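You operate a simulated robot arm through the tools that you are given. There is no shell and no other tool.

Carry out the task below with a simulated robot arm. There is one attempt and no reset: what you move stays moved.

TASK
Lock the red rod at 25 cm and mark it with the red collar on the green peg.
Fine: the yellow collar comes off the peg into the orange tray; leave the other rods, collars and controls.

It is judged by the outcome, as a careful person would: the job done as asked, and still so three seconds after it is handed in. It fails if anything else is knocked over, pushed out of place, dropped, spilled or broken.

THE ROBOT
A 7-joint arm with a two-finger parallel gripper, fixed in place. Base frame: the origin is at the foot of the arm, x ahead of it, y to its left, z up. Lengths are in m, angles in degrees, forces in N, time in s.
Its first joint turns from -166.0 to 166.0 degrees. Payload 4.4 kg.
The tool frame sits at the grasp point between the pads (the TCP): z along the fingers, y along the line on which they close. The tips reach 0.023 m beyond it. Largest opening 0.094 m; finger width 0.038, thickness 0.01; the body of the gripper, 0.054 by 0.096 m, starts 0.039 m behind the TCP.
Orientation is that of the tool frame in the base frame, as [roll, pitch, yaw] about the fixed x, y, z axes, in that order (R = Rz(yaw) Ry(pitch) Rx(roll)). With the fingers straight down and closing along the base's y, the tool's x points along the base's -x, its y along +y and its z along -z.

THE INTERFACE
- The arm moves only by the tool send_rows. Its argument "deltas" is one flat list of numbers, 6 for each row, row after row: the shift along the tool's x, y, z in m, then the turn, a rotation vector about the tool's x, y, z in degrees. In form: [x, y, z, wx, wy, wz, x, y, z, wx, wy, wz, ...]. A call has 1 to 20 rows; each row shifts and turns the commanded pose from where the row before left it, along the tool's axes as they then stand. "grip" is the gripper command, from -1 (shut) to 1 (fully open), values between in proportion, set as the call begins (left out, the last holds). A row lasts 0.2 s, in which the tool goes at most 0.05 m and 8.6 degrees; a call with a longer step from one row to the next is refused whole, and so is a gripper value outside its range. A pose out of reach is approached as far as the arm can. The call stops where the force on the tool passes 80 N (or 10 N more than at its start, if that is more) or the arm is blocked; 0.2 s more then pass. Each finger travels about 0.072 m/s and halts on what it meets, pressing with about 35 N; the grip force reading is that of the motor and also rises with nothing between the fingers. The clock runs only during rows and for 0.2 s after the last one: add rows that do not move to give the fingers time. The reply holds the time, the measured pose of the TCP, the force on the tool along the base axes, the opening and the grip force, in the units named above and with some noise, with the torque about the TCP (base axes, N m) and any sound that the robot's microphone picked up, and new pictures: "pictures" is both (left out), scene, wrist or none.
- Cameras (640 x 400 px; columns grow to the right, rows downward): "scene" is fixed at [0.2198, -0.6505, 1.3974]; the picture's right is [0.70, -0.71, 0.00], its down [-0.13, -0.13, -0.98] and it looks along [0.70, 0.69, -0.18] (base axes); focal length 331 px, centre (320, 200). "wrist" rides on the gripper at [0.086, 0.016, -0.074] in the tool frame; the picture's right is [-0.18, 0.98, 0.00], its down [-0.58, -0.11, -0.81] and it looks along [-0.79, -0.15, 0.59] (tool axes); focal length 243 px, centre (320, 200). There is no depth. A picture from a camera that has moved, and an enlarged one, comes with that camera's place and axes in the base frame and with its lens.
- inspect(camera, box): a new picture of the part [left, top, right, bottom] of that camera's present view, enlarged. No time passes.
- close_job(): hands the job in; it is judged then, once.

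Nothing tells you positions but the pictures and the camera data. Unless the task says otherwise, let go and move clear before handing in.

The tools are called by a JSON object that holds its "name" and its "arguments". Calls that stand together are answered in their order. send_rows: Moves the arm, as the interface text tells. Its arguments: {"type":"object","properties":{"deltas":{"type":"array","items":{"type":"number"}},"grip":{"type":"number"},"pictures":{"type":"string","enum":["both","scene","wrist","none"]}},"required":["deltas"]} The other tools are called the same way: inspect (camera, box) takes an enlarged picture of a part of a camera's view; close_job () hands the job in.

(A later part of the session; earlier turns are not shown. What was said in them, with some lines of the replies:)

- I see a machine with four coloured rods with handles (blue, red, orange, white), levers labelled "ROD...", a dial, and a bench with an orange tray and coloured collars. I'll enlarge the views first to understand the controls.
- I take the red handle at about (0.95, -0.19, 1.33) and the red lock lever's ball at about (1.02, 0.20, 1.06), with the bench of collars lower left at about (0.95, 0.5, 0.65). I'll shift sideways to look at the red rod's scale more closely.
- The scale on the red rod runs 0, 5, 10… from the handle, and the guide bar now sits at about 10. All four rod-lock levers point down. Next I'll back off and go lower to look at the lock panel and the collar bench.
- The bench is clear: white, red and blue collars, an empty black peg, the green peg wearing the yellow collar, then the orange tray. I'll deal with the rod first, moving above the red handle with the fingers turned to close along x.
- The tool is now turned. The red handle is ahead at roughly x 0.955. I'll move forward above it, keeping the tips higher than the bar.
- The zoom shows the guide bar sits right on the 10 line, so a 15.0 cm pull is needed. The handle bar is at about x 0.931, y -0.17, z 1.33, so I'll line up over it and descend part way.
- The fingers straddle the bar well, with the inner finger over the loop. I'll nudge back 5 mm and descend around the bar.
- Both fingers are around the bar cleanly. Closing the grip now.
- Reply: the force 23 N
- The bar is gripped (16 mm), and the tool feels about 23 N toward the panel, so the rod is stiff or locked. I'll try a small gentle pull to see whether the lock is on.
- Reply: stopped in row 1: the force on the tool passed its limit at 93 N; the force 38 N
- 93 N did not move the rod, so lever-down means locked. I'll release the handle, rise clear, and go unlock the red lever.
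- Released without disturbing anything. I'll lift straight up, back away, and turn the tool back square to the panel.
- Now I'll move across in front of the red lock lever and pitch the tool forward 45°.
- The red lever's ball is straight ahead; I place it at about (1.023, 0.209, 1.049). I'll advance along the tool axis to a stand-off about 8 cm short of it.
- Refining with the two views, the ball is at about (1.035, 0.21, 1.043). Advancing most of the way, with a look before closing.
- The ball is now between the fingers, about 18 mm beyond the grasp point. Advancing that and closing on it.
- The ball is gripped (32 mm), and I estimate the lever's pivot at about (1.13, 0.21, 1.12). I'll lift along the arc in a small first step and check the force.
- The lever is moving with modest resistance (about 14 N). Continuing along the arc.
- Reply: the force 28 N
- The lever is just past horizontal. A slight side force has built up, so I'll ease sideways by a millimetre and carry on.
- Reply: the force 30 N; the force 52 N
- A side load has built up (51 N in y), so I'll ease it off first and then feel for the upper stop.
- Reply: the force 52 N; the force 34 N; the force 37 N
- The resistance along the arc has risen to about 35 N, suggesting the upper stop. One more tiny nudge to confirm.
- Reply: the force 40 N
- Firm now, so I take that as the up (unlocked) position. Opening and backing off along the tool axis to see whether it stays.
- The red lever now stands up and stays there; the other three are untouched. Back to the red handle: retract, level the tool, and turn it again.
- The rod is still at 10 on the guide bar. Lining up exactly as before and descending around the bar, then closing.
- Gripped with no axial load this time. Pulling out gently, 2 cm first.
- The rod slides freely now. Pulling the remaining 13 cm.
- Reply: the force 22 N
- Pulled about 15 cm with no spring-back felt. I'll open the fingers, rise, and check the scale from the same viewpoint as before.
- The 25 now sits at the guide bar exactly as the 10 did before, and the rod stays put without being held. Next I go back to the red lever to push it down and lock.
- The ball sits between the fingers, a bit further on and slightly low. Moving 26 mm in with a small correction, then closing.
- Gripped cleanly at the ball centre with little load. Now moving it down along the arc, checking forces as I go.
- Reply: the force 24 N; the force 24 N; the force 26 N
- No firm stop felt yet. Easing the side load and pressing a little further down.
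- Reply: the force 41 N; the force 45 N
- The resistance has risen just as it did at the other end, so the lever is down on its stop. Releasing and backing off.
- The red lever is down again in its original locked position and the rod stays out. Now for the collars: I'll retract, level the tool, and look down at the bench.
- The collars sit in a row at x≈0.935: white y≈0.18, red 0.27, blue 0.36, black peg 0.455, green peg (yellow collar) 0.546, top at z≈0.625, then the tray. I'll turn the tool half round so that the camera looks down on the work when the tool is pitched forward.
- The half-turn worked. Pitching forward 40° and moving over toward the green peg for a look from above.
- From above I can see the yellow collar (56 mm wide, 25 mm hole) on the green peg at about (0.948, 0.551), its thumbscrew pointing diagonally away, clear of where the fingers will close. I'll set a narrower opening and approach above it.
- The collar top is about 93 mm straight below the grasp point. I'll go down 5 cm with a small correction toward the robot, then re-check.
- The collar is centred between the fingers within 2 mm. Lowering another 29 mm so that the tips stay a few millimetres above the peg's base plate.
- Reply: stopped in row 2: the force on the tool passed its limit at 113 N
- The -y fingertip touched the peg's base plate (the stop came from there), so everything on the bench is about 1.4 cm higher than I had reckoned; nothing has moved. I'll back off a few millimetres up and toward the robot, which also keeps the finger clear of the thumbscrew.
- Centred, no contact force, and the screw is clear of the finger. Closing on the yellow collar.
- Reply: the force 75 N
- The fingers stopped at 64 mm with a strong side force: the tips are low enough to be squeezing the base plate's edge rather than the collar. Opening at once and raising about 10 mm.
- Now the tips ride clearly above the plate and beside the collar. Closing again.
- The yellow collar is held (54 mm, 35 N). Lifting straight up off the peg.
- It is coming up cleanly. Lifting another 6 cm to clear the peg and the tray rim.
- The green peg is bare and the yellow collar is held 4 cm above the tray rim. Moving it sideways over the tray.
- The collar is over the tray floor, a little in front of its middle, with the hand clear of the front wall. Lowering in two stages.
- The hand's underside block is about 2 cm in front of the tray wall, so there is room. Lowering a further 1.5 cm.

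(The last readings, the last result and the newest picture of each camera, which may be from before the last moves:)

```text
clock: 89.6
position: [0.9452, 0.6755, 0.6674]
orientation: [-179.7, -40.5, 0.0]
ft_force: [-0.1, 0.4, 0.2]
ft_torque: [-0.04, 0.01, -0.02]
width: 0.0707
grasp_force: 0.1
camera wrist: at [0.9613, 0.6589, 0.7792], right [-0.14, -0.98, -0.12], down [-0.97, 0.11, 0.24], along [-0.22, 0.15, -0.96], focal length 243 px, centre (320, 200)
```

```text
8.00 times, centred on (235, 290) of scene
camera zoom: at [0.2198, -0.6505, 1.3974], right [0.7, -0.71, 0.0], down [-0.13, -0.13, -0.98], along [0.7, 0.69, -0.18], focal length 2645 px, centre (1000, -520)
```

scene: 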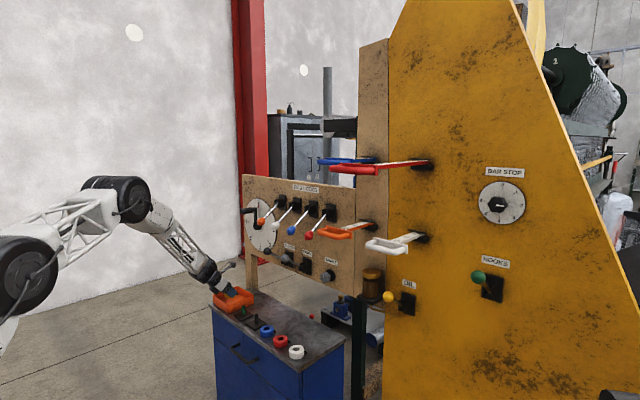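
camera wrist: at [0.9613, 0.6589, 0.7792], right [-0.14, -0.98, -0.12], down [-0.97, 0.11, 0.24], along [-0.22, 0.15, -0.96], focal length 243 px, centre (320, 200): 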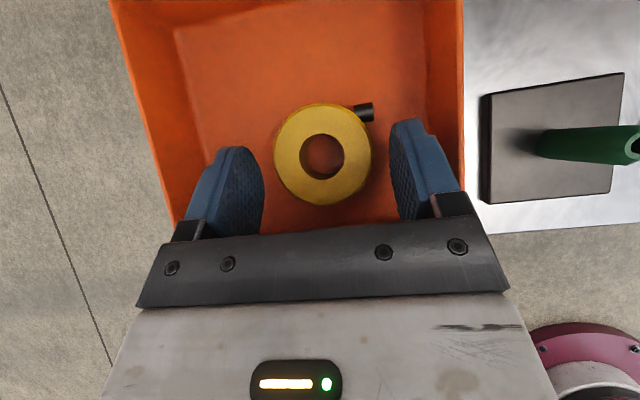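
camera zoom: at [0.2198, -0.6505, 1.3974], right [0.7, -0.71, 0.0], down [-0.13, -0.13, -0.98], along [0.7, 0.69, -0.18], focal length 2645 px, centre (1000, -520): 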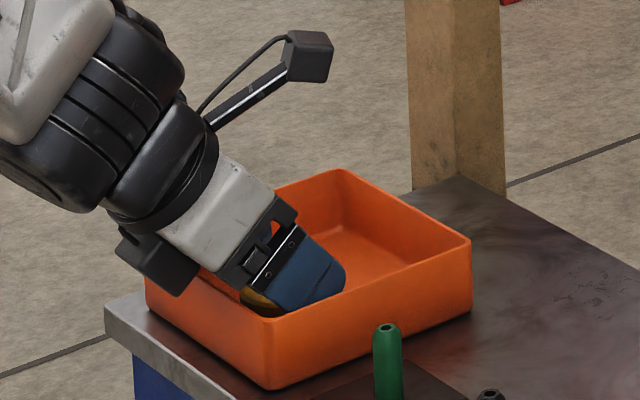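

The yellow collar lies flat in the tray. I'll rise straight up and travel over to the red collar.

{"name": "send_rows", "arguments": {"deltas": [0.0227, 0, -0.0266, 0, 0, 0, 0.0227, 0, -0.0266, 0, 0, 0, 0.0227, 0, -0.0266, 0, 0, 0, -0.003, 0.0448, -0.0008, 0, 0, 0, -0.003, 0.0448, -0.0008, 0, 0, 0, -0.003, 0.0448, -0.0008, 0, 0, 0, -0.003, 0.0448, -0.0008, 0, 0, 0, -0.003, 0.0448, -0.0008, 0, 0, 0, -0.003, 0.0448, -0.0008, 0, 0, 0, -0.003, 0.0448, -0.0008, 0, 0, 0, -0.003, 0.0448, -0.0008, 0, 0, 0, -0.003, 0.0448, -0.0008, 0, 0, 0], "pictures": "both"}}

{"name": "inspect", "arguments": {"camera": "wrist", "box": [200, 60, 440, 210]}}

{"name": "inspect", "arguments": {"camera": "scene", "box": [200, 270, 320, 370]}}

```text
clock: 92.2
position: [0.9172, 0.2748, 0.7587]
orientation: [-179.8, -40.4, -0.1]
ft_force: [-0.6, 0.0, -0.6]
ft_torque: [-0.01, -0.02, -0.03]
width: 0.0705
grasp_force: 0.0
camera wrist: at [0.934, 0.2587, 0.8715], right [-0.14, -0.98, -0.12], down [-0.97, 0.11, 0.24], along [-0.22, 0.15, -0.96], focal length 243 px, centre (320, 200)
```

scene: 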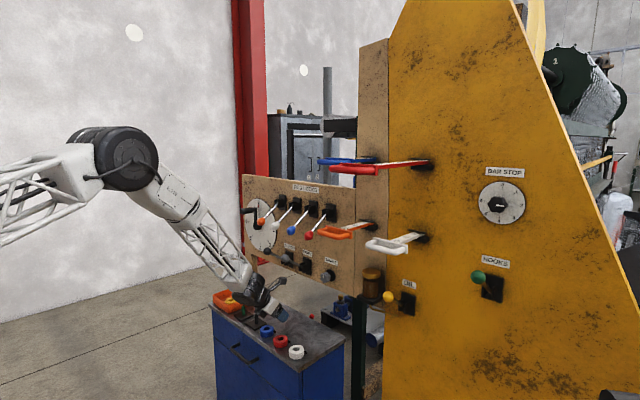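
wrist: 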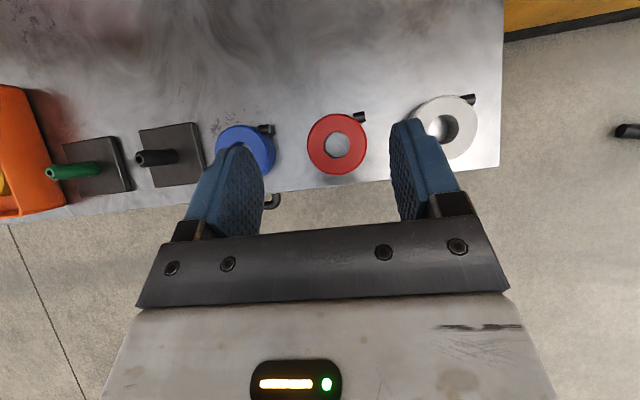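

```text
2.67 times, centred on (320, 135) of wrist
camera zoom: at [0.934, 0.2587, 0.8715], right [-0.14, -0.98, -0.12], down [-0.97, 0.11, 0.24], along [-0.22, 0.15, -0.96], focal length 647 px, centre (320, 373)
```

zoom: 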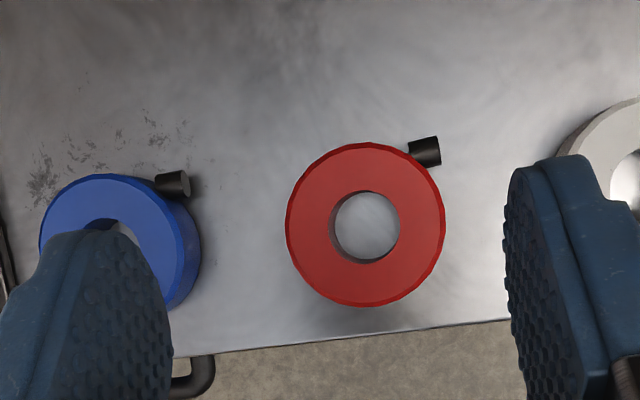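

```text
4.00 times, centred on (260, 320) of scene
camera zoom: at [0.2198, -0.6505, 1.3974], right [0.7, -0.71, 0.0], down [-0.13, -0.13, -0.98], along [0.7, 0.69, -0.18], focal length 1323 px, centre (560, -280)
```

zoom: 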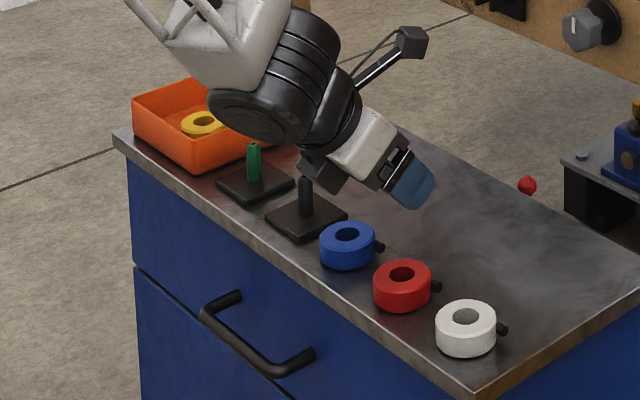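

The red collar is directly ahead below, about 109 mm under the grasp point. Descending part-way with a small correction.

{"name": "send_rows", "arguments": {"deltas": [-0.0175, 0.0023, 0.0236, 0, 0, 0, -0.0175, 0.0023, 0.0236, 0, 0, 0], "pictures": "none"}}

{"name": "inspect", "arguments": {"camera": "wrist", "box": [200, 80, 440, 230]}}

{"name": "inspect", "arguments": {"camera": "scene", "box": [250, 310, 310, 360]}}

```text
clock: 92.8
position: [0.9226, 0.2701, 0.701]
orientation: [-179.8, -40.5, -0.1]
ft_force: [0.8, -0.5, -0.1]
ft_torque: [-0.01, 0.0, 0.01]
width: 0.0705
grasp_force: 0.1
```

```text
2.67 times, centred on (320, 155) of wrist
camera zoom: at [0.9394, 0.2541, 0.8138], right [-0.14, -0.98, -0.12], down [-0.97, 0.11, 0.24], along [-0.22, 0.15, -0.96], focal length 647 px, centre (320, 320)
```

zoom: 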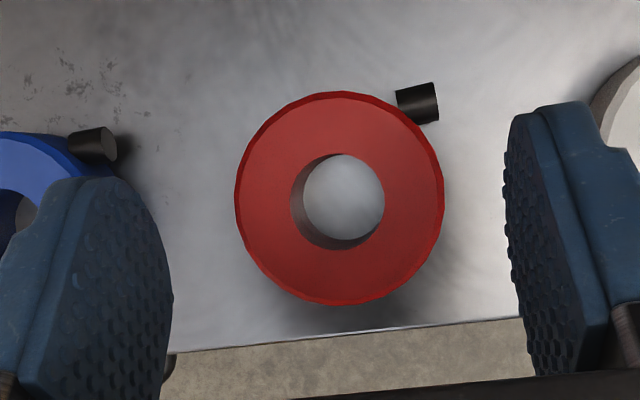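

```text
8.00 times, centred on (280, 335) of scene
camera zoom: at [0.2198, -0.6505, 1.3974], right [0.7, -0.71, 0.0], down [-0.13, -0.13, -0.98], along [0.7, 0.69, -0.18], focal length 2645 px, centre (640, -880)
```

zoom: 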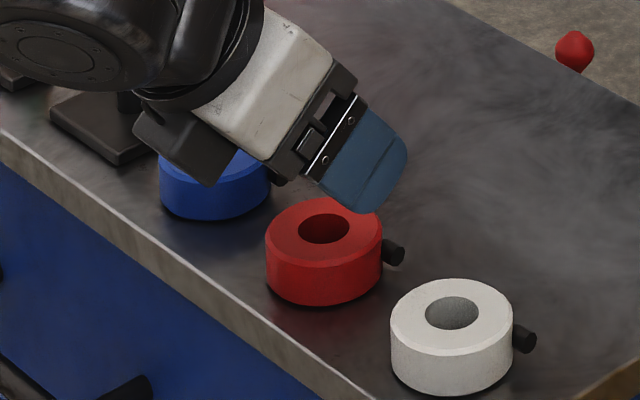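

{"name": "send_rows", "arguments": {"deltas": [-0.0147, 0, 0.016, 0, 0, 0, -0.0147, 0, 0.016, 0, 0, 0], "pictures": "none"}}

{"name": "inspect", "arguments": {"camera": "wrist", "box": [200, 80, 440, 230]}}

{"name": "inspect", "arguments": {"camera": "scene", "box": [250, 310, 310, 360]}}

```text
clock: 93.4
position: [0.9229, 0.2685, 0.6565]
orientation: [-179.7, -40.5, -0.2]
ft_force: [1.1, 0.0, 0.5]
ft_torque: [0.01, 0.0, -0.02]
width: 0.0705
grasp_force: 0.0
```

```text
2.67 times, centred on (320, 155) of wrist
camera zoom: at [0.9389, 0.2535, 0.7696], right [-0.14, -0.98, -0.12], down [-0.97, 0.11, 0.24], along [-0.22, 0.15, -0.96], focal length 647 px, centre (320, 320)
```

zoom: 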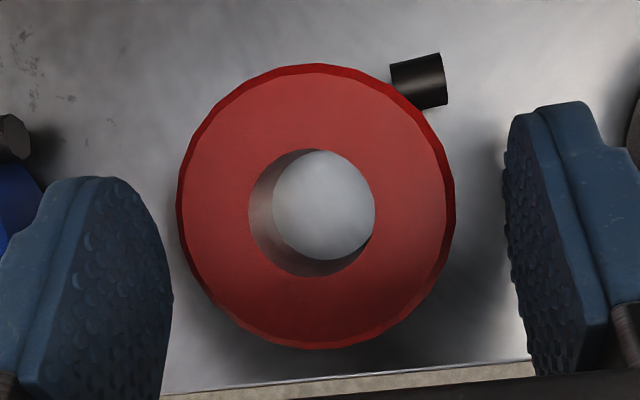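

```text
8.00 times, centred on (280, 335) of scene
camera zoom: at [0.2198, -0.6505, 1.3974], right [0.7, -0.71, 0.0], down [-0.13, -0.13, -0.98], along [0.7, 0.69, -0.18], focal length 2645 px, centre (640, -880)
```

zoom: 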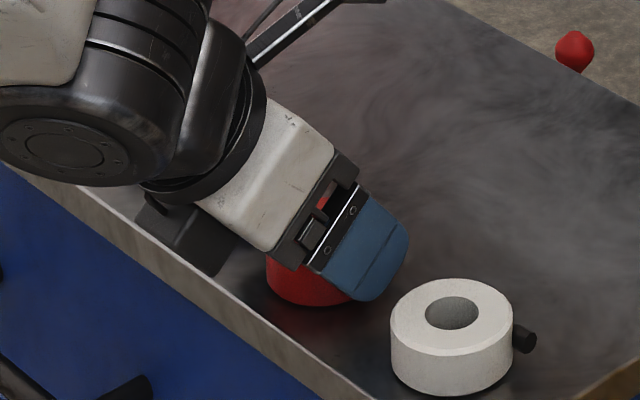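

Its position in the gripper matches the yellow one's to about a millimetre. Closing on the red collar.

{"name": "send_rows", "arguments": {"deltas": [0, 0, 0, 0, 0, 0, 0, 0, 0, 0, 0, 0, 0, 0, 0, 0, 0, 0], "grip": -1, "pictures": "wrist"}}

{"name": "inspect", "arguments": {"camera": "wrist", "box": [200, 80, 440, 230]}}

```text
clock: 94.2
position: [0.9227, 0.2692, 0.6563]
orientation: [-179.7, -40.5, -0.1]
ft_force: [1.6, 0.7, 1.4]
ft_torque: [-0.08, -0.06, 0.05]
width: 0.0546
grasp_force: 35.0
camera wrist: at [0.9387, 0.2534, 0.7694], right [-0.14, -0.98, -0.12], down [-0.97, 0.11, 0.24], along [-0.22, 0.15, -0.96], focal length 243 px, centre (320, 200)
```

wrist: 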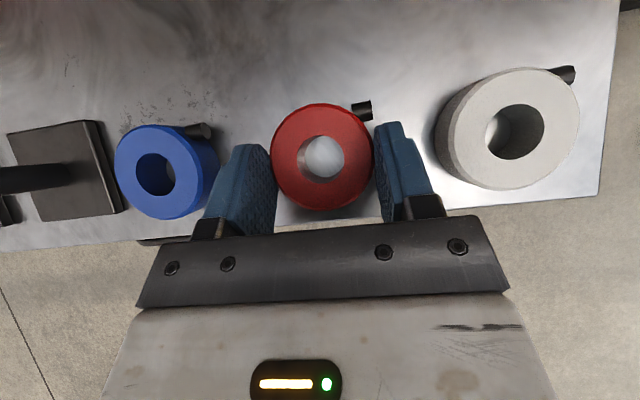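

```text
2.67 times, centred on (320, 155) of wrist
camera zoom: at [0.9387, 0.2534, 0.7694], right [-0.14, -0.98, -0.12], down [-0.97, 0.11, 0.24], along [-0.22, 0.15, -0.96], focal length 647 px, centre (320, 320)
```

zoom: 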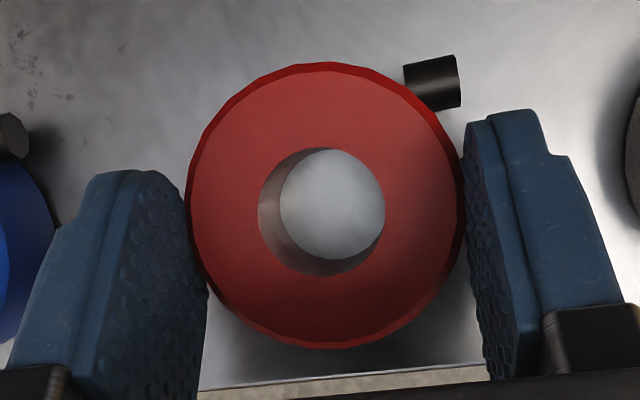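

Red collar held. Lifting it 10 cm and carrying it across to just above the green peg.

{"name": "send_rows", "arguments": {"deltas": [0.0108, 0, -0.0127, 0, 0, 0, 0.0216, 0, -0.0253, 0, 0, 0, 0.0216, 0, -0.0253, 0, 0, 0, 0.0108, 0, -0.0127, 0, 0, 0], "pictures": "wrist"}}

{"name": "send_rows", "arguments": {"deltas": [0.0017, -0.0469, 0.0014, 0, 0, 0, 0.0017, -0.0469, 0.0014, 0, 0, 0, 0.0017, -0.0469, 0.0014, 0, 0, 0, 0.0017, -0.0469, 0.0014, 0, 0, 0, 0.0017, -0.0469, 0.0014, 0, 0, 0, 0.0017, -0.0469, 0.0014, 0, 0, 0, 0, 0, 0, 0, 0, 0], "pictures": "both"}}

{"name": "inspect", "arguments": {"camera": "wrist", "box": [200, 80, 440, 230]}}

{"name": "inspect", "arguments": {"camera": "scene", "box": [210, 265, 290, 335]}}

```text
clock: 95.2
position: [0.9215, 0.2658, 0.7562]
orientation: [-179.8, -40.3, -0.1]
ft_force: [-0.2, -0.6, -2.4]
ft_torque: [0.0, 0.01, 0.0]
width: 0.0539
grasp_force: 34.9
camera wrist: at [0.9385, 0.2496, 0.8682], right [-0.14, -0.98, -0.12], down [-0.97, 0.11, 0.24], along [-0.22, 0.15, -0.96], focal length 243 px, centre (320, 200)
```

wrist: 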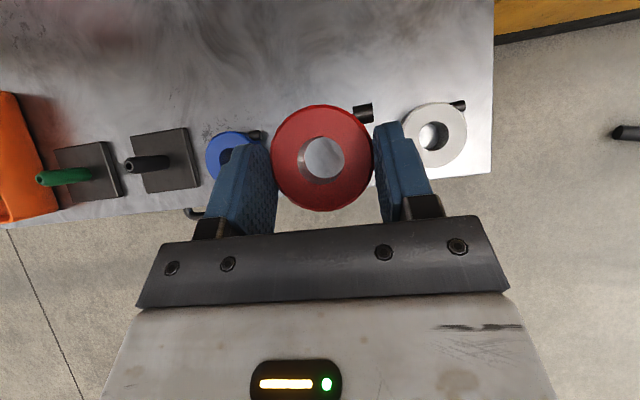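

```text
clock: 96.8
position: [0.9344, 0.5501, 0.7617]
orientation: [-179.6, -40.5, -0.1]
ft_force: [-0.2, 0.0, -3.0]
ft_torque: [-0.03, 0.04, 0.01]
width: 0.0538
grasp_force: 34.3
camera wrist: at [0.9499, 0.533, 0.8735], right [-0.14, -0.98, -0.12], down [-0.97, 0.11, 0.24], along [-0.22, 0.15, -0.96], focal length 243 px, centre (320, 200)
```

scene: 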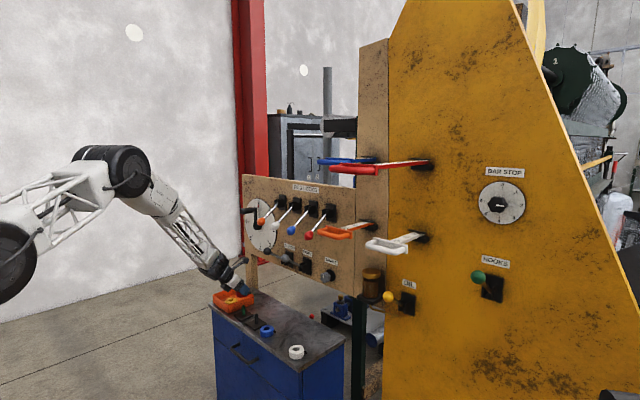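
wrist: 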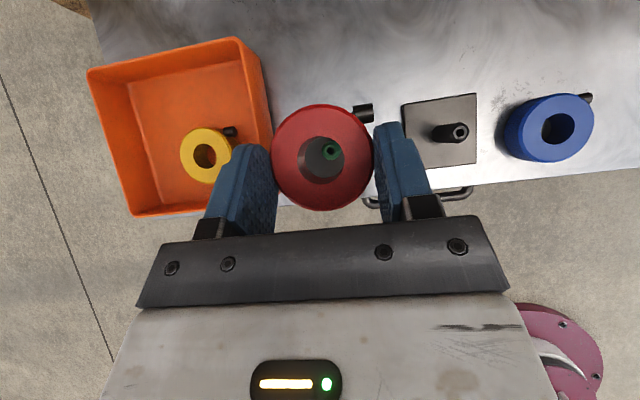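

```text
2.67 times, centred on (320, 155) of wrist
camera zoom: at [0.9499, 0.533, 0.8735], right [-0.14, -0.98, -0.12], down [-0.97, 0.11, 0.24], along [-0.22, 0.15, -0.96], focal length 647 px, centre (320, 320)
```

zoom: 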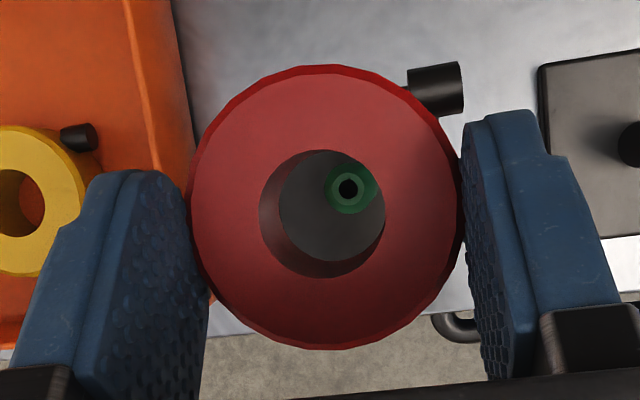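

```text
5.71 times, centred on (250, 300) of scene
camera zoom: at [0.2198, -0.6505, 1.3974], right [0.7, -0.71, 0.0], down [-0.13, -0.13, -0.98], along [0.7, 0.69, -0.18], focal length 1889 px, centre (720, -371)
```

zoom: 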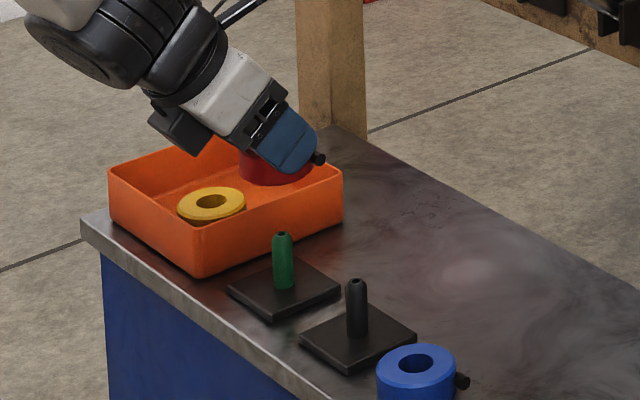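

The peg is visible through the collar's hole and lines up to within about 1.5 mm. Correcting that and lowering to just above the peg tip for a check.

{"name": "send_rows", "arguments": {"deltas": [-0.0135, -0.0013, 0.0158, 0, 0, 0, -0.0137, 0, 0.0161, 0, 0, 0, 0, 0, 0, 0, 0, 0], "pictures": "none"}}

{"name": "inspect", "arguments": {"camera": "wrist", "box": [200, 80, 440, 230]}}

{"name": "inspect", "arguments": {"camera": "scene", "box": [220, 280, 280, 330]}}

```text
clock: 97.6
position: [0.9345, 0.5492, 0.7181]
orientation: [-179.9, -40.6, -0.1]
ft_force: [0.3, -0.1, -3.0]
ft_torque: [-0.01, 0.04, -0.07]
width: 0.0538
grasp_force: 35.0
```

```text
2.67 times, centred on (320, 155) of wrist
camera zoom: at [0.9499, 0.533, 0.8309], right [-0.14, -0.98, -0.12], down [-0.97, 0.11, 0.24], along [-0.22, 0.15, -0.96], focal length 647 px, centre (320, 320)
```

zoom: 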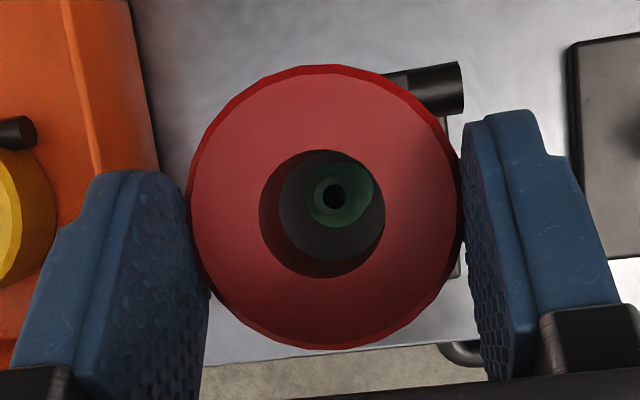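

```text
8.00 times, centred on (250, 305) of scene
camera zoom: at [0.2198, -0.6505, 1.3974], right [0.7, -0.71, 0.0], down [-0.13, -0.13, -0.98], along [0.7, 0.69, -0.18], focal length 2645 px, centre (880, -640)
```

zoom: 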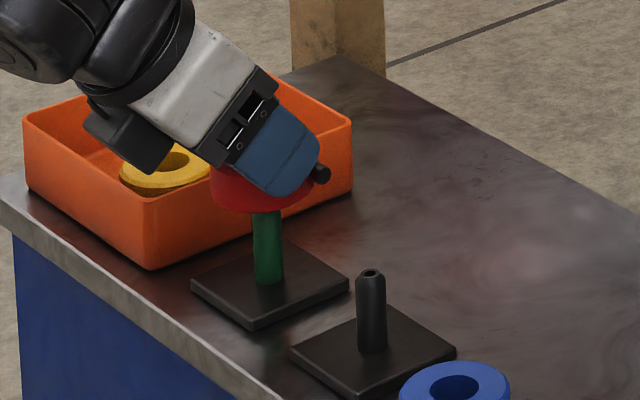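

Well aligned (under 1 mm off). Lowering it onto the peg.

{"name": "send_rows", "arguments": {"deltas": [-0.0081, 0, 0.0095, 0, 0, 0, -0.0081, 0, 0.0095, 0, 0, 0, -0.0081, 0, 0.0095, 0, 0, 0], "pictures": "none"}}

{"name": "inspect", "arguments": {"camera": "wrist", "box": [200, 80, 440, 230]}}

{"name": "inspect", "arguments": {"camera": "scene", "box": [220, 280, 280, 330]}}

```text
clock: 98.4
position: [0.9336, 0.5484, 0.6795]
orientation: [-179.6, -40.4, -0.1]
ft_force: [0.3, 0.0, -2.8]
ft_torque: [-0.02, 0.05, -0.02]
width: 0.0538
grasp_force: 34.7
```

```text
2.67 times, centred on (320, 155) of wrist
camera zoom: at [0.9497, 0.5332, 0.7924], right [-0.14, -0.98, -0.12], down [-0.97, 0.11, 0.24], along [-0.22, 0.15, -0.96], focal length 647 px, centre (320, 320)
```

zoom: 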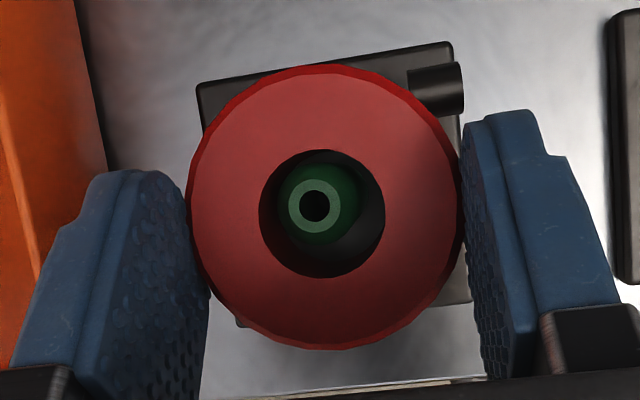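

```text
8.00 times, centred on (250, 305) of scene
camera zoom: at [0.2198, -0.6505, 1.3974], right [0.7, -0.71, 0.0], down [-0.13, -0.13, -0.98], along [0.7, 0.69, -0.18], focal length 2645 px, centre (880, -640)
```

zoom: 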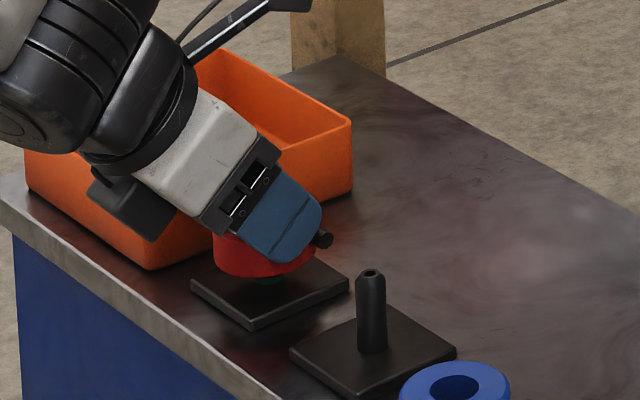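

The collar is on the peg and centred. Lowering the last centimetre and a half onto the base.

{"name": "send_rows", "arguments": {"deltas": [-0.0065, 0, 0.0076, 0, 0, 0], "pictures": "none"}}

{"name": "send_rows", "arguments": {"deltas": [-0.0032, 0, 0.0038, 0, 0, 0], "pictures": "none"}}

{"name": "inspect", "arguments": {"camera": "scene", "box": [225, 290, 270, 325]}}

```text
clock: 98.8
position: [0.9334, 0.5503, 0.6691]
orientation: [-179.7, -40.5, -0.2]
ft_force: [-0.1, -1.0, -1.9]
ft_torque: [-0.01, 0.05, 0.01]
width: 0.054
grasp_force: 35.3
```

```text
clock: 99.2
position: [0.9351, 0.5508, 0.6648]
orientation: [-179.8, -40.5, -0.2]
ft_force: [-2.2, -2.7, 8.3]
ft_torque: [-0.4, 0.15, -0.04]
width: 0.0537
grasp_force: 35.3
```

```text
11.43 times, centred on (248, 308) of scene
camera zoom: at [0.2198, -0.6505, 1.3974], right [0.7, -0.71, 0.0], down [-0.13, -0.13, -0.98], along [0.7, 0.69, -0.18], focal length 3779 px, centre (1149, -1029)
```

zoom: 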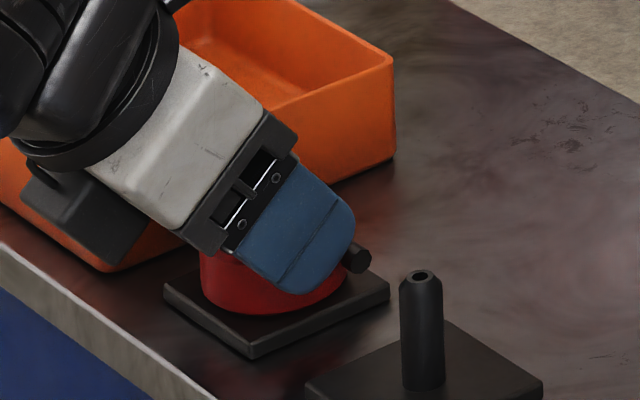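

The force turned upward (8 N): the collar has landed on the base. Opening.

{"name": "send_rows", "arguments": {"deltas": [0, 0, 0, 0, 0, 0, 0, 0, 0, 0, 0, 0, 0, 0, 0, 0, 0, 0], "grip": 0.5, "pictures": "wrist"}}

{"name": "inspect", "arguments": {"camera": "scene", "box": [225, 290, 270, 325]}}

```text
clock: 100.0
position: [0.9342, 0.55, 0.6636]
orientation: [-179.8, -40.6, -0.1]
ft_force: [0.6, -0.3, -0.8]
ft_torque: [-0.02, 0.0, -0.01]
width: 0.0704
grasp_force: 0.0
camera wrist: at [0.9509, 0.5339, 0.7759], right [-0.14, -0.98, -0.12], down [-0.97, 0.11, 0.24], along [-0.22, 0.15, -0.96], focal length 243 px, centre (320, 200)
```

wrist: 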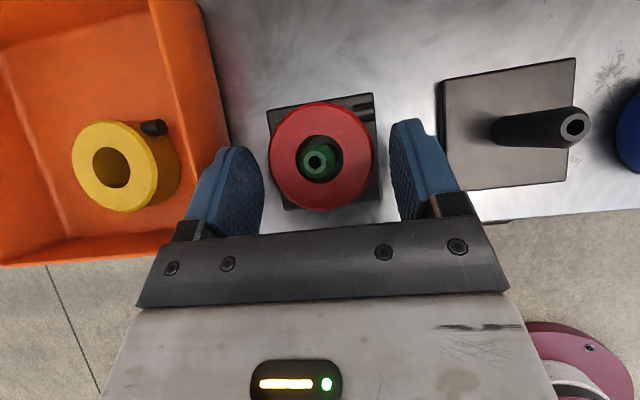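

```text
11.43 times, centred on (248, 308) of scene
camera zoom: at [0.2198, -0.6505, 1.3974], right [0.7, -0.71, 0.0], down [-0.13, -0.13, -0.98], along [0.7, 0.69, -0.18], focal length 3779 px, centre (1149, -1029)
```

zoom: 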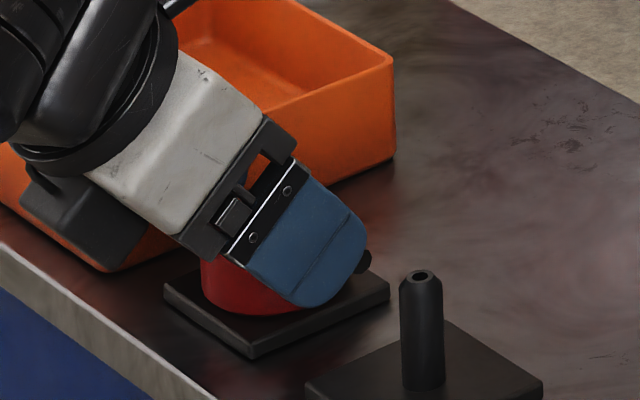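

Released; the red collar sits on the green peg. Rising straight up and backing away.

{"name": "send_rows", "arguments": {"deltas": [0.0108, 0, -0.0127, 0, 0, 0, 0.0227, 0, -0.0266, 0, 0, 0, 0.0227, 0, -0.0266, 0, 0, 0, 0.0227, 0, -0.0266, 0, 0, 0, -0.03, 0, -0.026, 0, 0, 0, -0.03, 0, -0.026, 0, 0, 0, -0.03, 0, -0.026, 0, 0, 0, -0.03, 0, -0.026, 0, 0, 0], "pictures": "both"}}

{"name": "inspect", "arguments": {"camera": "scene", "box": [200, 270, 320, 370]}}

{"name": "inspect", "arguments": {"camera": "scene", "box": [230, 140, 450, 290]}}

```text
clock: 101.8
position: [0.7785, 0.5492, 0.785]
orientation: [-179.6, -40.4, -0.1]
ft_force: [0.2, -0.3, 0.1]
ft_torque: [0.01, 0.0, 0.02]
width: 0.0702
grasp_force: 0.1
camera wrist: at [0.7945, 0.5323, 0.8975], right [-0.14, -0.98, -0.12], down [-0.97, 0.11, 0.24], along [-0.22, 0.15, -0.96], focal length 243 px, centre (320, 200)
```

scene: 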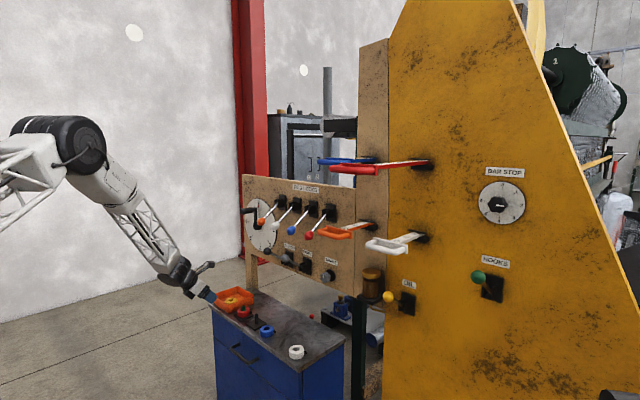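
wrist: 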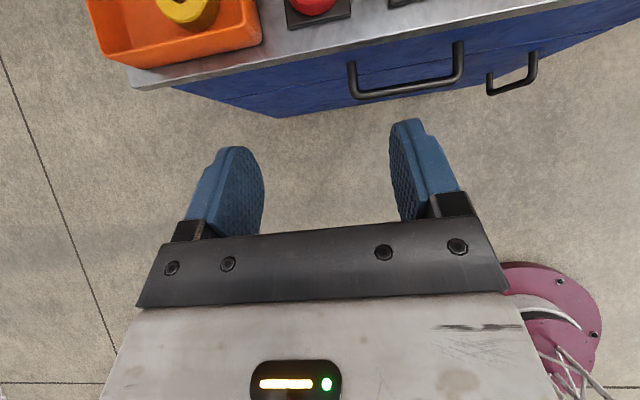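

```text
4.00 times, centred on (260, 320) of scene
camera zoom: at [0.2198, -0.6505, 1.3974], right [0.7, -0.71, 0.0], down [-0.13, -0.13, -0.98], along [0.7, 0.69, -0.18], focal length 1323 px, centre (560, -280)
```

zoom: 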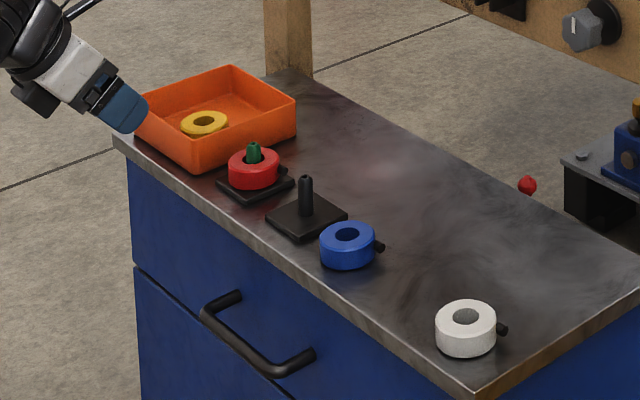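

```text
2.67 times, centred on (340, 215) of scene
camera zoom: at [0.2198, -0.6505, 1.3974], right [0.7, -0.71, 0.0], down [-0.13, -0.13, -0.98], along [0.7, 0.69, -0.18], focal length 882 px, centre (267, 160)
```

zoom: 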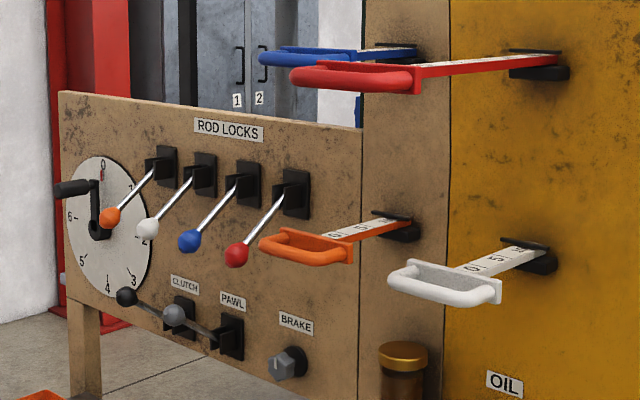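

Everything on the bench is in place. I'll check the rod's scale once more from the scene camera before deciding whether a closer look is needed.

{"name": "inspect", "arguments": {"camera": "scene", "box": [395, 150, 440, 180]}}

{"name": "inspect", "arguments": {"camera": "scene", "box": [250, 180, 350, 245]}}

```text
13.33 times, centred on (418, 165) of scene
camera zoom: at [0.2198, -0.6505, 1.3974], right [0.7, -0.71, 0.0], down [-0.13, -0.13, -0.98], along [0.7, 0.69, -0.18], focal length 4409 px, centre (-980, 667)
```

zoom: 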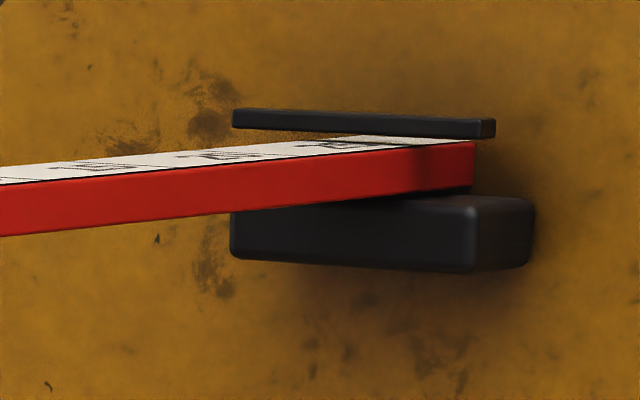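

```text
6.15 times, centred on (300, 212) of scene
camera zoom: at [0.2198, -0.6505, 1.3974], right [0.7, -0.71, 0.0], down [-0.13, -0.13, -0.98], along [0.7, 0.69, -0.18], focal length 2035 px, centre (443, 123)
```

zoom: 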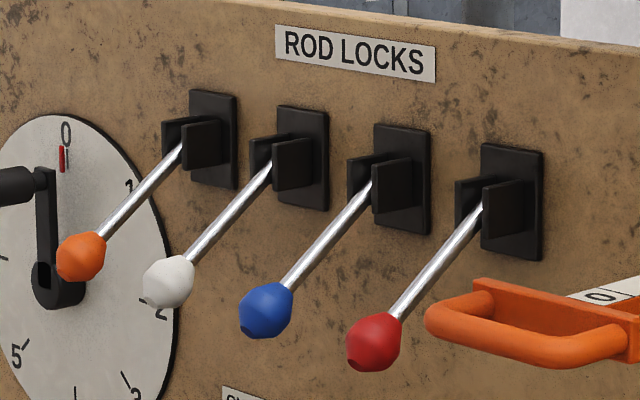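

The levers look right, but the guide bar stands slightly above the rule, so I want a near-vertical view of the scale to rule out parallax. I'll take the arm up and over the rod to look.

{"name": "send_rows", "arguments": {"deltas": [0.0191, 0, -0.04, 0, 0, 0, 0.0191, 0, -0.04, 0, 0, 0, 0.0191, 0, -0.04, 0, 0, 0, 0.0191, 0, -0.04, 0, 0, 0, 0.0191, 0, -0.04, 0, 0, 0, 0.0191, 0, -0.04, 0, 0, 0, 0.0191, 0, -0.04, 0, 0, 0, 0.023, 0.0318, -0.027, 0, 0, 0, 0.023, 0.0318, -0.027, 0, 0, 0, 0.023, 0.0318, -0.027, 0, 0, 0, 0.023, 0.0318, -0.027, 0, 0, 0, 0.023, 0.0318, -0.027, 0, 0, 0, 0.023, 0.0318, -0.027, 0, 0, 0, 0.023, 0.0318, -0.027, 0, 0, 0, 0.023, 0.0318, -0.027, 0, 0, 0, 0.023, 0.0318, -0.027, 0, 0, 0, 0.023, 0.0318, -0.027, 0, 0, 0, 0.023, 0.0318, -0.027, 0, 0, 0], "pictures": "none"}}

{"name": "send_rows", "arguments": {"deltas": [0, 0.0479, 0, 0, 0, 0, 0, 0.0479, 0, 0, 0, 0, 0, 0.0479, 0, 0, 0, 0, 0, 0.0479, 0, 0, 0, 0, 0, 0.0479, 0, 0, 0, 0, 0, 0.0479, 0, 0, 0, 0, 0, 0.0479, 0, 0, 0, 0, 0, 0.0479, 0, 0, 0, 0, 0.0326, 0, 0.0278, 0, 0, 0, 0.0326, 0, 0.0278, 0, 0, 0, 0.0326, 0, 0.0278, 0, 0, 0, 0.0326, 0, 0.0278, 0, 0, 0, 0.0326, 0, 0.0278, 0, 0, 0, 0.0326, 0, 0.0278, 0, 0, 0, 0.0326, 0, 0.0278, 0, 0, 0], "pictures": "both"}}

```text
clock: 105.6
position: [0.6965, 0.1975, 1.4781]
orientation: [-179.8, -40.4, -0.1]
ft_force: [0.7, -0.9, -1.3]
ft_torque: [0.02, -0.02, 0.0]
width: 0.0706
grasp_force: 0.1
```

```text
clock: 108.8
position: [0.9906, 0.0753, 1.4705]
orientation: [-179.8, -40.5, -0.8]
ft_force: [-1.1, 0.0, 1.4]
ft_torque: [0.04, -0.02, 0.03]
width: 0.0704
grasp_force: 0.1
out of reach, approached as far as the arm can: row 4, 5, 6, 7, 8, 10, 12, 13, 14, 15
camera wrist: at [1.0071, 0.0589, 1.5832], right [-0.15, -0.98, -0.12], down [-0.96, 0.12, 0.23], along [-0.21, 0.15, -0.96], focal length 243 px, centre (320, 200)
```

scene: 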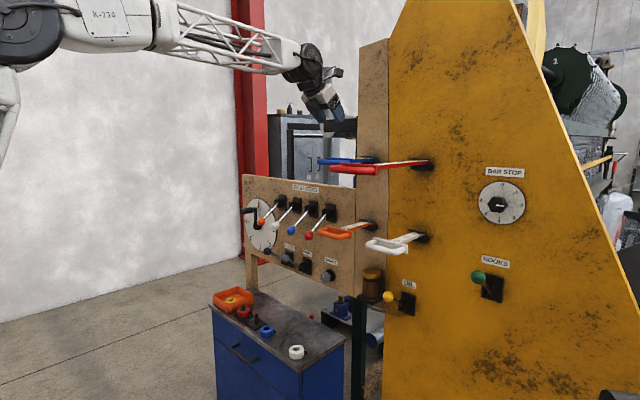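
wrist: 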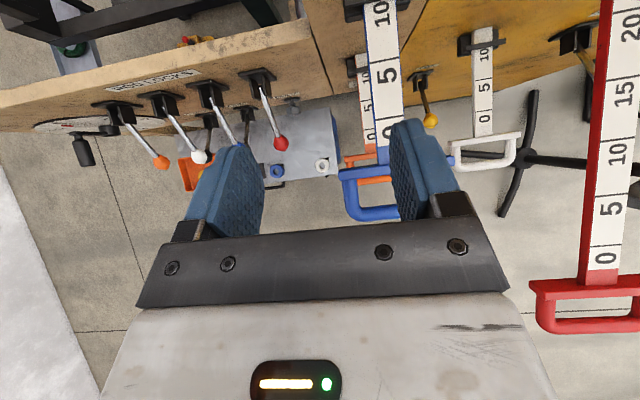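

That sideways reach ran into a joint limit in this tool orientation, without touching anything. I'll back off and return to the earlier orientation, which reached the rod comfortably.

{"name": "send_rows", "arguments": {"deltas": [-0.0335, 0, -0.0286, 0, 0, 0, -0.0335, 0, -0.0286, 0, 0, 0, -0.0335, 0, -0.0286, 0, 0, 0, -0.0335, 0, -0.0286, 0, 0, 0, -0.0335, 0, -0.0286, 0, 0, 0, 0, 0, 0, 0, -8.1, 0, 0, 0, 0, 0, -8.1, 0, 0, 0, 0, 0, -8.1, 0, 0, 0, 0, 0, -8.1, 0, 0, 0, 0, 0, -8.1, 0, 0, 0, 0, 0, 0, 8.2, 0, 0, 0, 0, 0, 8.2, 0, 0, 0, 0, 0, 8.2, 0, 0, 0, 0, 0, 8.2, 0, 0, 0, 0, 0, 8.2, 0, 0, 0, 0, 0, 8.2, 0, 0, 0, 0, 0, 8.2, 0, 0, 0, 0, 0, 8.2, 0, 0, 0, 0, 0, 8.2, 0, 0, 0, 0, 0, 8.2], "pictures": "none"}}

```text
clock: 113.0
position: [0.7697, 0.0926, 1.471]
orientation: [-180.0, 0.2, -82.1]
ft_force: [0.4, -0.3, 0.1]
ft_torque: [-0.03, 0.02, 0.01]
width: 0.0704
grasp_force: 0.1
out of reach, approached as far as the arm can: row 8, 9, 10
```

{"name": "send_rows", "arguments": {"deltas": [0, 0, 0, 0, 0, 7.9, 0.0441, 0, 0, 0, 0, 0, 0.0441, 0, 0, 0, 0, 0, 0.0441, 0, 0, 0, 0, 0, 0.0441, 0, 0, 0, 0, 0, 0.0441, 0, 0, 0, 0, 0, 0.0441, 0, 0, 0, 0, 0, 0, -0.045, 0, 0, 0, 0, 0, -0.045, 0, 0, 0, 0, 0, -0.045, 0, 0, 0, 0, 0, -0.045, 0, 0, 0, 0, 0, -0.045, 0, 0, 0, 0, 0, -0.04, 0, 0, 0, 0], "pictures": "both"}}

{"name": "inspect", "arguments": {"camera": "wrist", "box": [40, 40, 280, 190]}}

```text
clock: 115.8
position: [1.0347, -0.1726, 1.4693]
orientation: [-179.8, 0.2, -90.0]
ft_force: [-1.1, 0.0, 1.6]
ft_torque: [-0.05, -0.06, 0.03]
width: 0.0705
grasp_force: 0.0
camera wrist: at [1.0177, -0.2578, 1.5426], right [-0.98, 0.18, 0.0], down [0.11, 0.58, 0.81], along [0.15, 0.79, -0.59], focal length 243 px, centre (320, 200)
```

scene: 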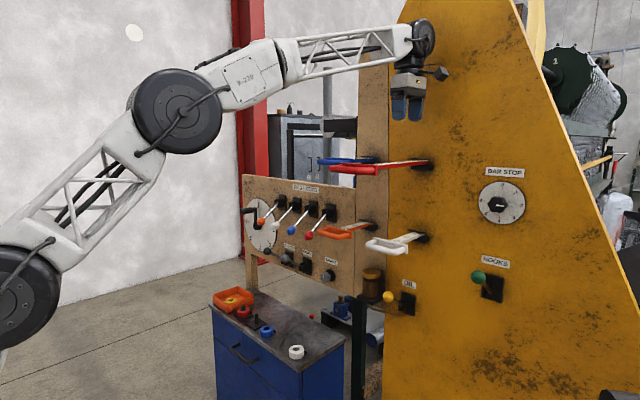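
wrist: 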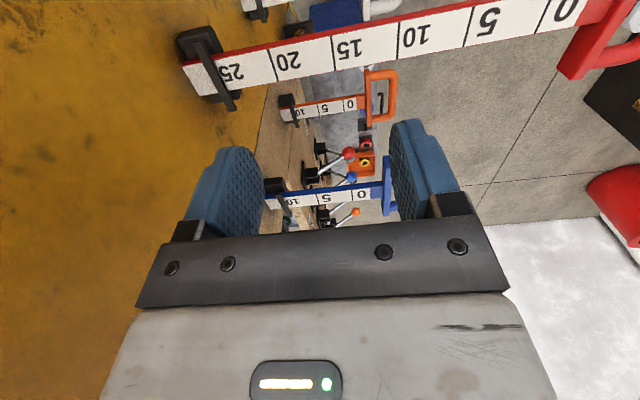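

```text
2.67 times, centred on (160, 115) of wrist
camera zoom: at [1.0177, -0.2578, 1.5426], right [-0.98, 0.18, 0.0], down [0.11, 0.58, 0.81], along [0.15, 0.79, -0.59], focal length 647 px, centre (747, 427)
```

zoom: 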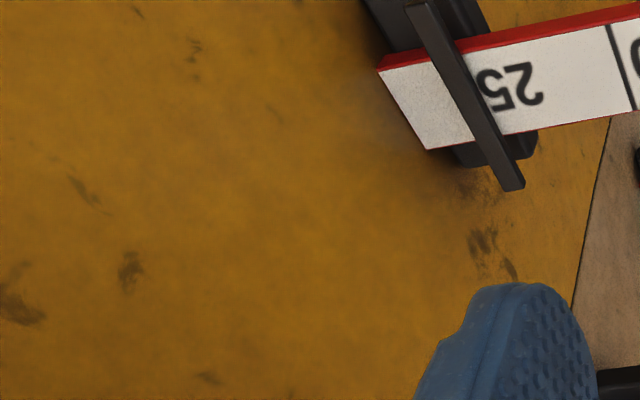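

{"name": "inspect", "arguments": {"camera": "wrist", "box": [170, 15, 320, 110]}}

{"name": "inspect", "arguments": {"camera": "wrist", "box": [250, 80, 410, 230]}}

```text
4.21 times, centred on (245, 62) of wrist
camera zoom: at [1.0177, -0.2578, 1.5426], right [-0.98, 0.18, 0.0], down [0.11, 0.58, 0.81], along [0.15, 0.79, -0.59], focal length 1022 px, centre (636, 779)
```

zoom: 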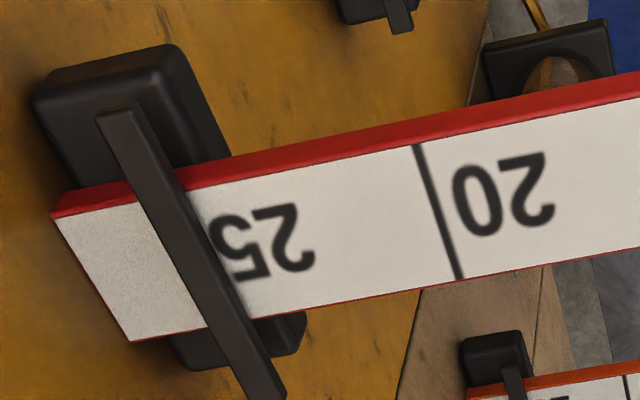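

```text
2.67 times, centred on (330, 155) of wrist
camera zoom: at [1.0177, -0.2578, 1.5426], right [-0.98, 0.18, 0.0], down [0.11, 0.58, 0.81], along [0.15, 0.79, -0.59], focal length 647 px, centre (293, 320)
```

zoom: 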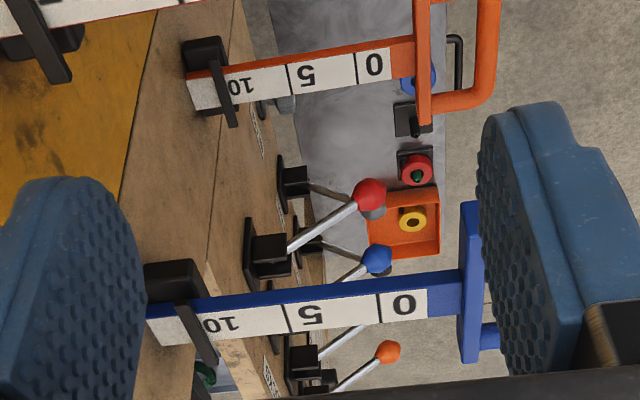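

From this steeper view, combined with the earlier one, the 25 line falls under the middle of the guide bar to about 1 mm, and the other three rods still read 10. I'll back the arm well clear and take a final look.

{"name": "send_rows", "arguments": {"deltas": [0, 0.045, -0.005, 0, 0, 0, 0, 0.045, -0.005, 0, 0, 0, 0, 0.045, -0.005, 0, 0, 0, 0, 0.045, -0.005, 0, 0, 0, 0, 0.045, -0.005, 0, 0, 0, 0, 0.045, -0.005, 0, 0, 0, 0, 0.045, -0.005, 0, 0, 0, 0, 0.045, -0.005, 0, 0, 0, 0, 0, 0, 0, 0, 0, 0, 0, 0, 0, 0, 0], "pictures": "both"}}

{"name": "inspect", "arguments": {"camera": "scene", "box": [230, 140, 450, 290]}}

{"name": "inspect", "arguments": {"camera": "scene", "box": [200, 270, 320, 370]}}

```text
clock: 118.0
position: [0.6756, -0.174, 1.5091]
orientation: [-180.0, 0.2, -89.9]
ft_force: [0.3, 0.0, 0.7]
ft_torque: [-0.02, 0.0, 0.0]
width: 0.0704
grasp_force: 0.1
camera wrist: at [0.6584, -0.2608, 1.5828], right [-0.98, 0.18, 0.0], down [0.11, 0.58, 0.81], along [0.15, 0.79, -0.59], focal length 243 px, centre (320, 200)
```

scene: 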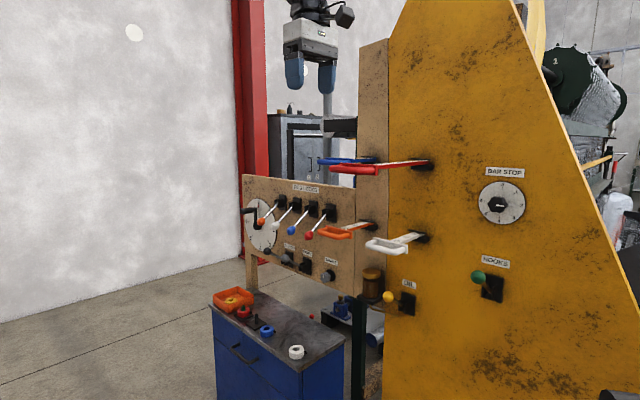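
wrist: 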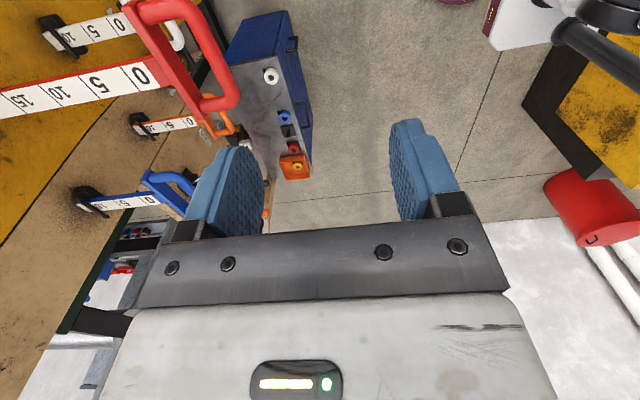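

```text
2.67 times, centred on (340, 215) of scene
camera zoom: at [0.2198, -0.6505, 1.3974], right [0.7, -0.71, 0.0], down [-0.13, -0.13, -0.98], along [0.7, 0.69, -0.18], focal length 882 px, centre (267, 160)
```

zoom: 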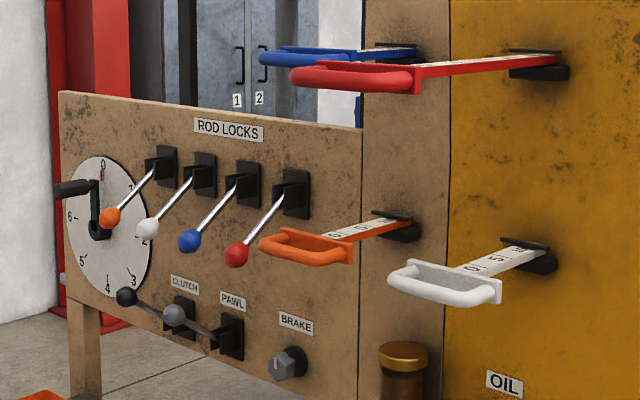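

```text
4.00 times, centred on (260, 320) of scene
camera zoom: at [0.2198, -0.6505, 1.3974], right [0.7, -0.71, 0.0], down [-0.13, -0.13, -0.98], along [0.7, 0.69, -0.18], focal length 1323 px, centre (560, -280)
```

zoom: 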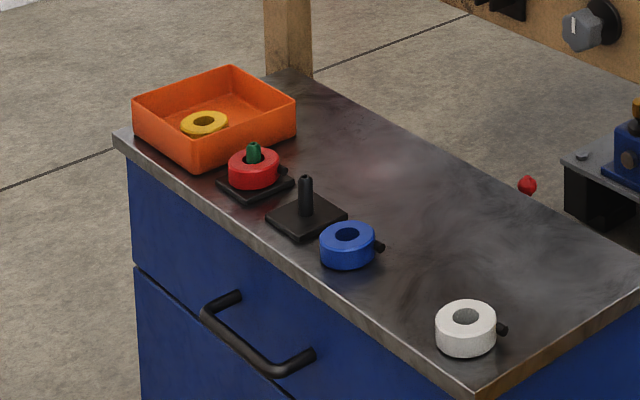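

The red rod reads 25 with its lock lever down, the red collar is on the green peg, and the yellow collar is in the orange tray. The blue and white collars, the other rods and the other controls look unmoved, and the arm is clear with nothing in its grip, so I'm handing the job in.

{"name": "close_job", "arguments": {}}

```text
The job is handed in.
```

The job is handed in: the red rod is set at 25 cm with its lock lever back down, and the red collar is on the green peg. The yellow collar is lying flat in the orange tray.

- **Rod reading:** from two camera angles, the 25 line sits under the middle of the guide bar to within about 1 mm.
- **Lock:** the rod was locked at 10 when I started, so I raised the red lever, pulled the rod out 15 cm, and pressed the lever down to its stop again. I did not tug the rod afterwards to test the lock, but the lever is back where it was when the rod was locked at the start.
- **Contact with the peg base:** while reaching for the yellow collar, a fingertip pressed on the green peg's base plate or the bench. The first squeeze then closed on the plate's edge instead of the collar. I opened straight away and nothing visibly moved.
- **Everything else:** the blue and white collars, the other three rods and the other levers and knobs look unchanged in the final pictures, and the arm is clear with its gripper open.
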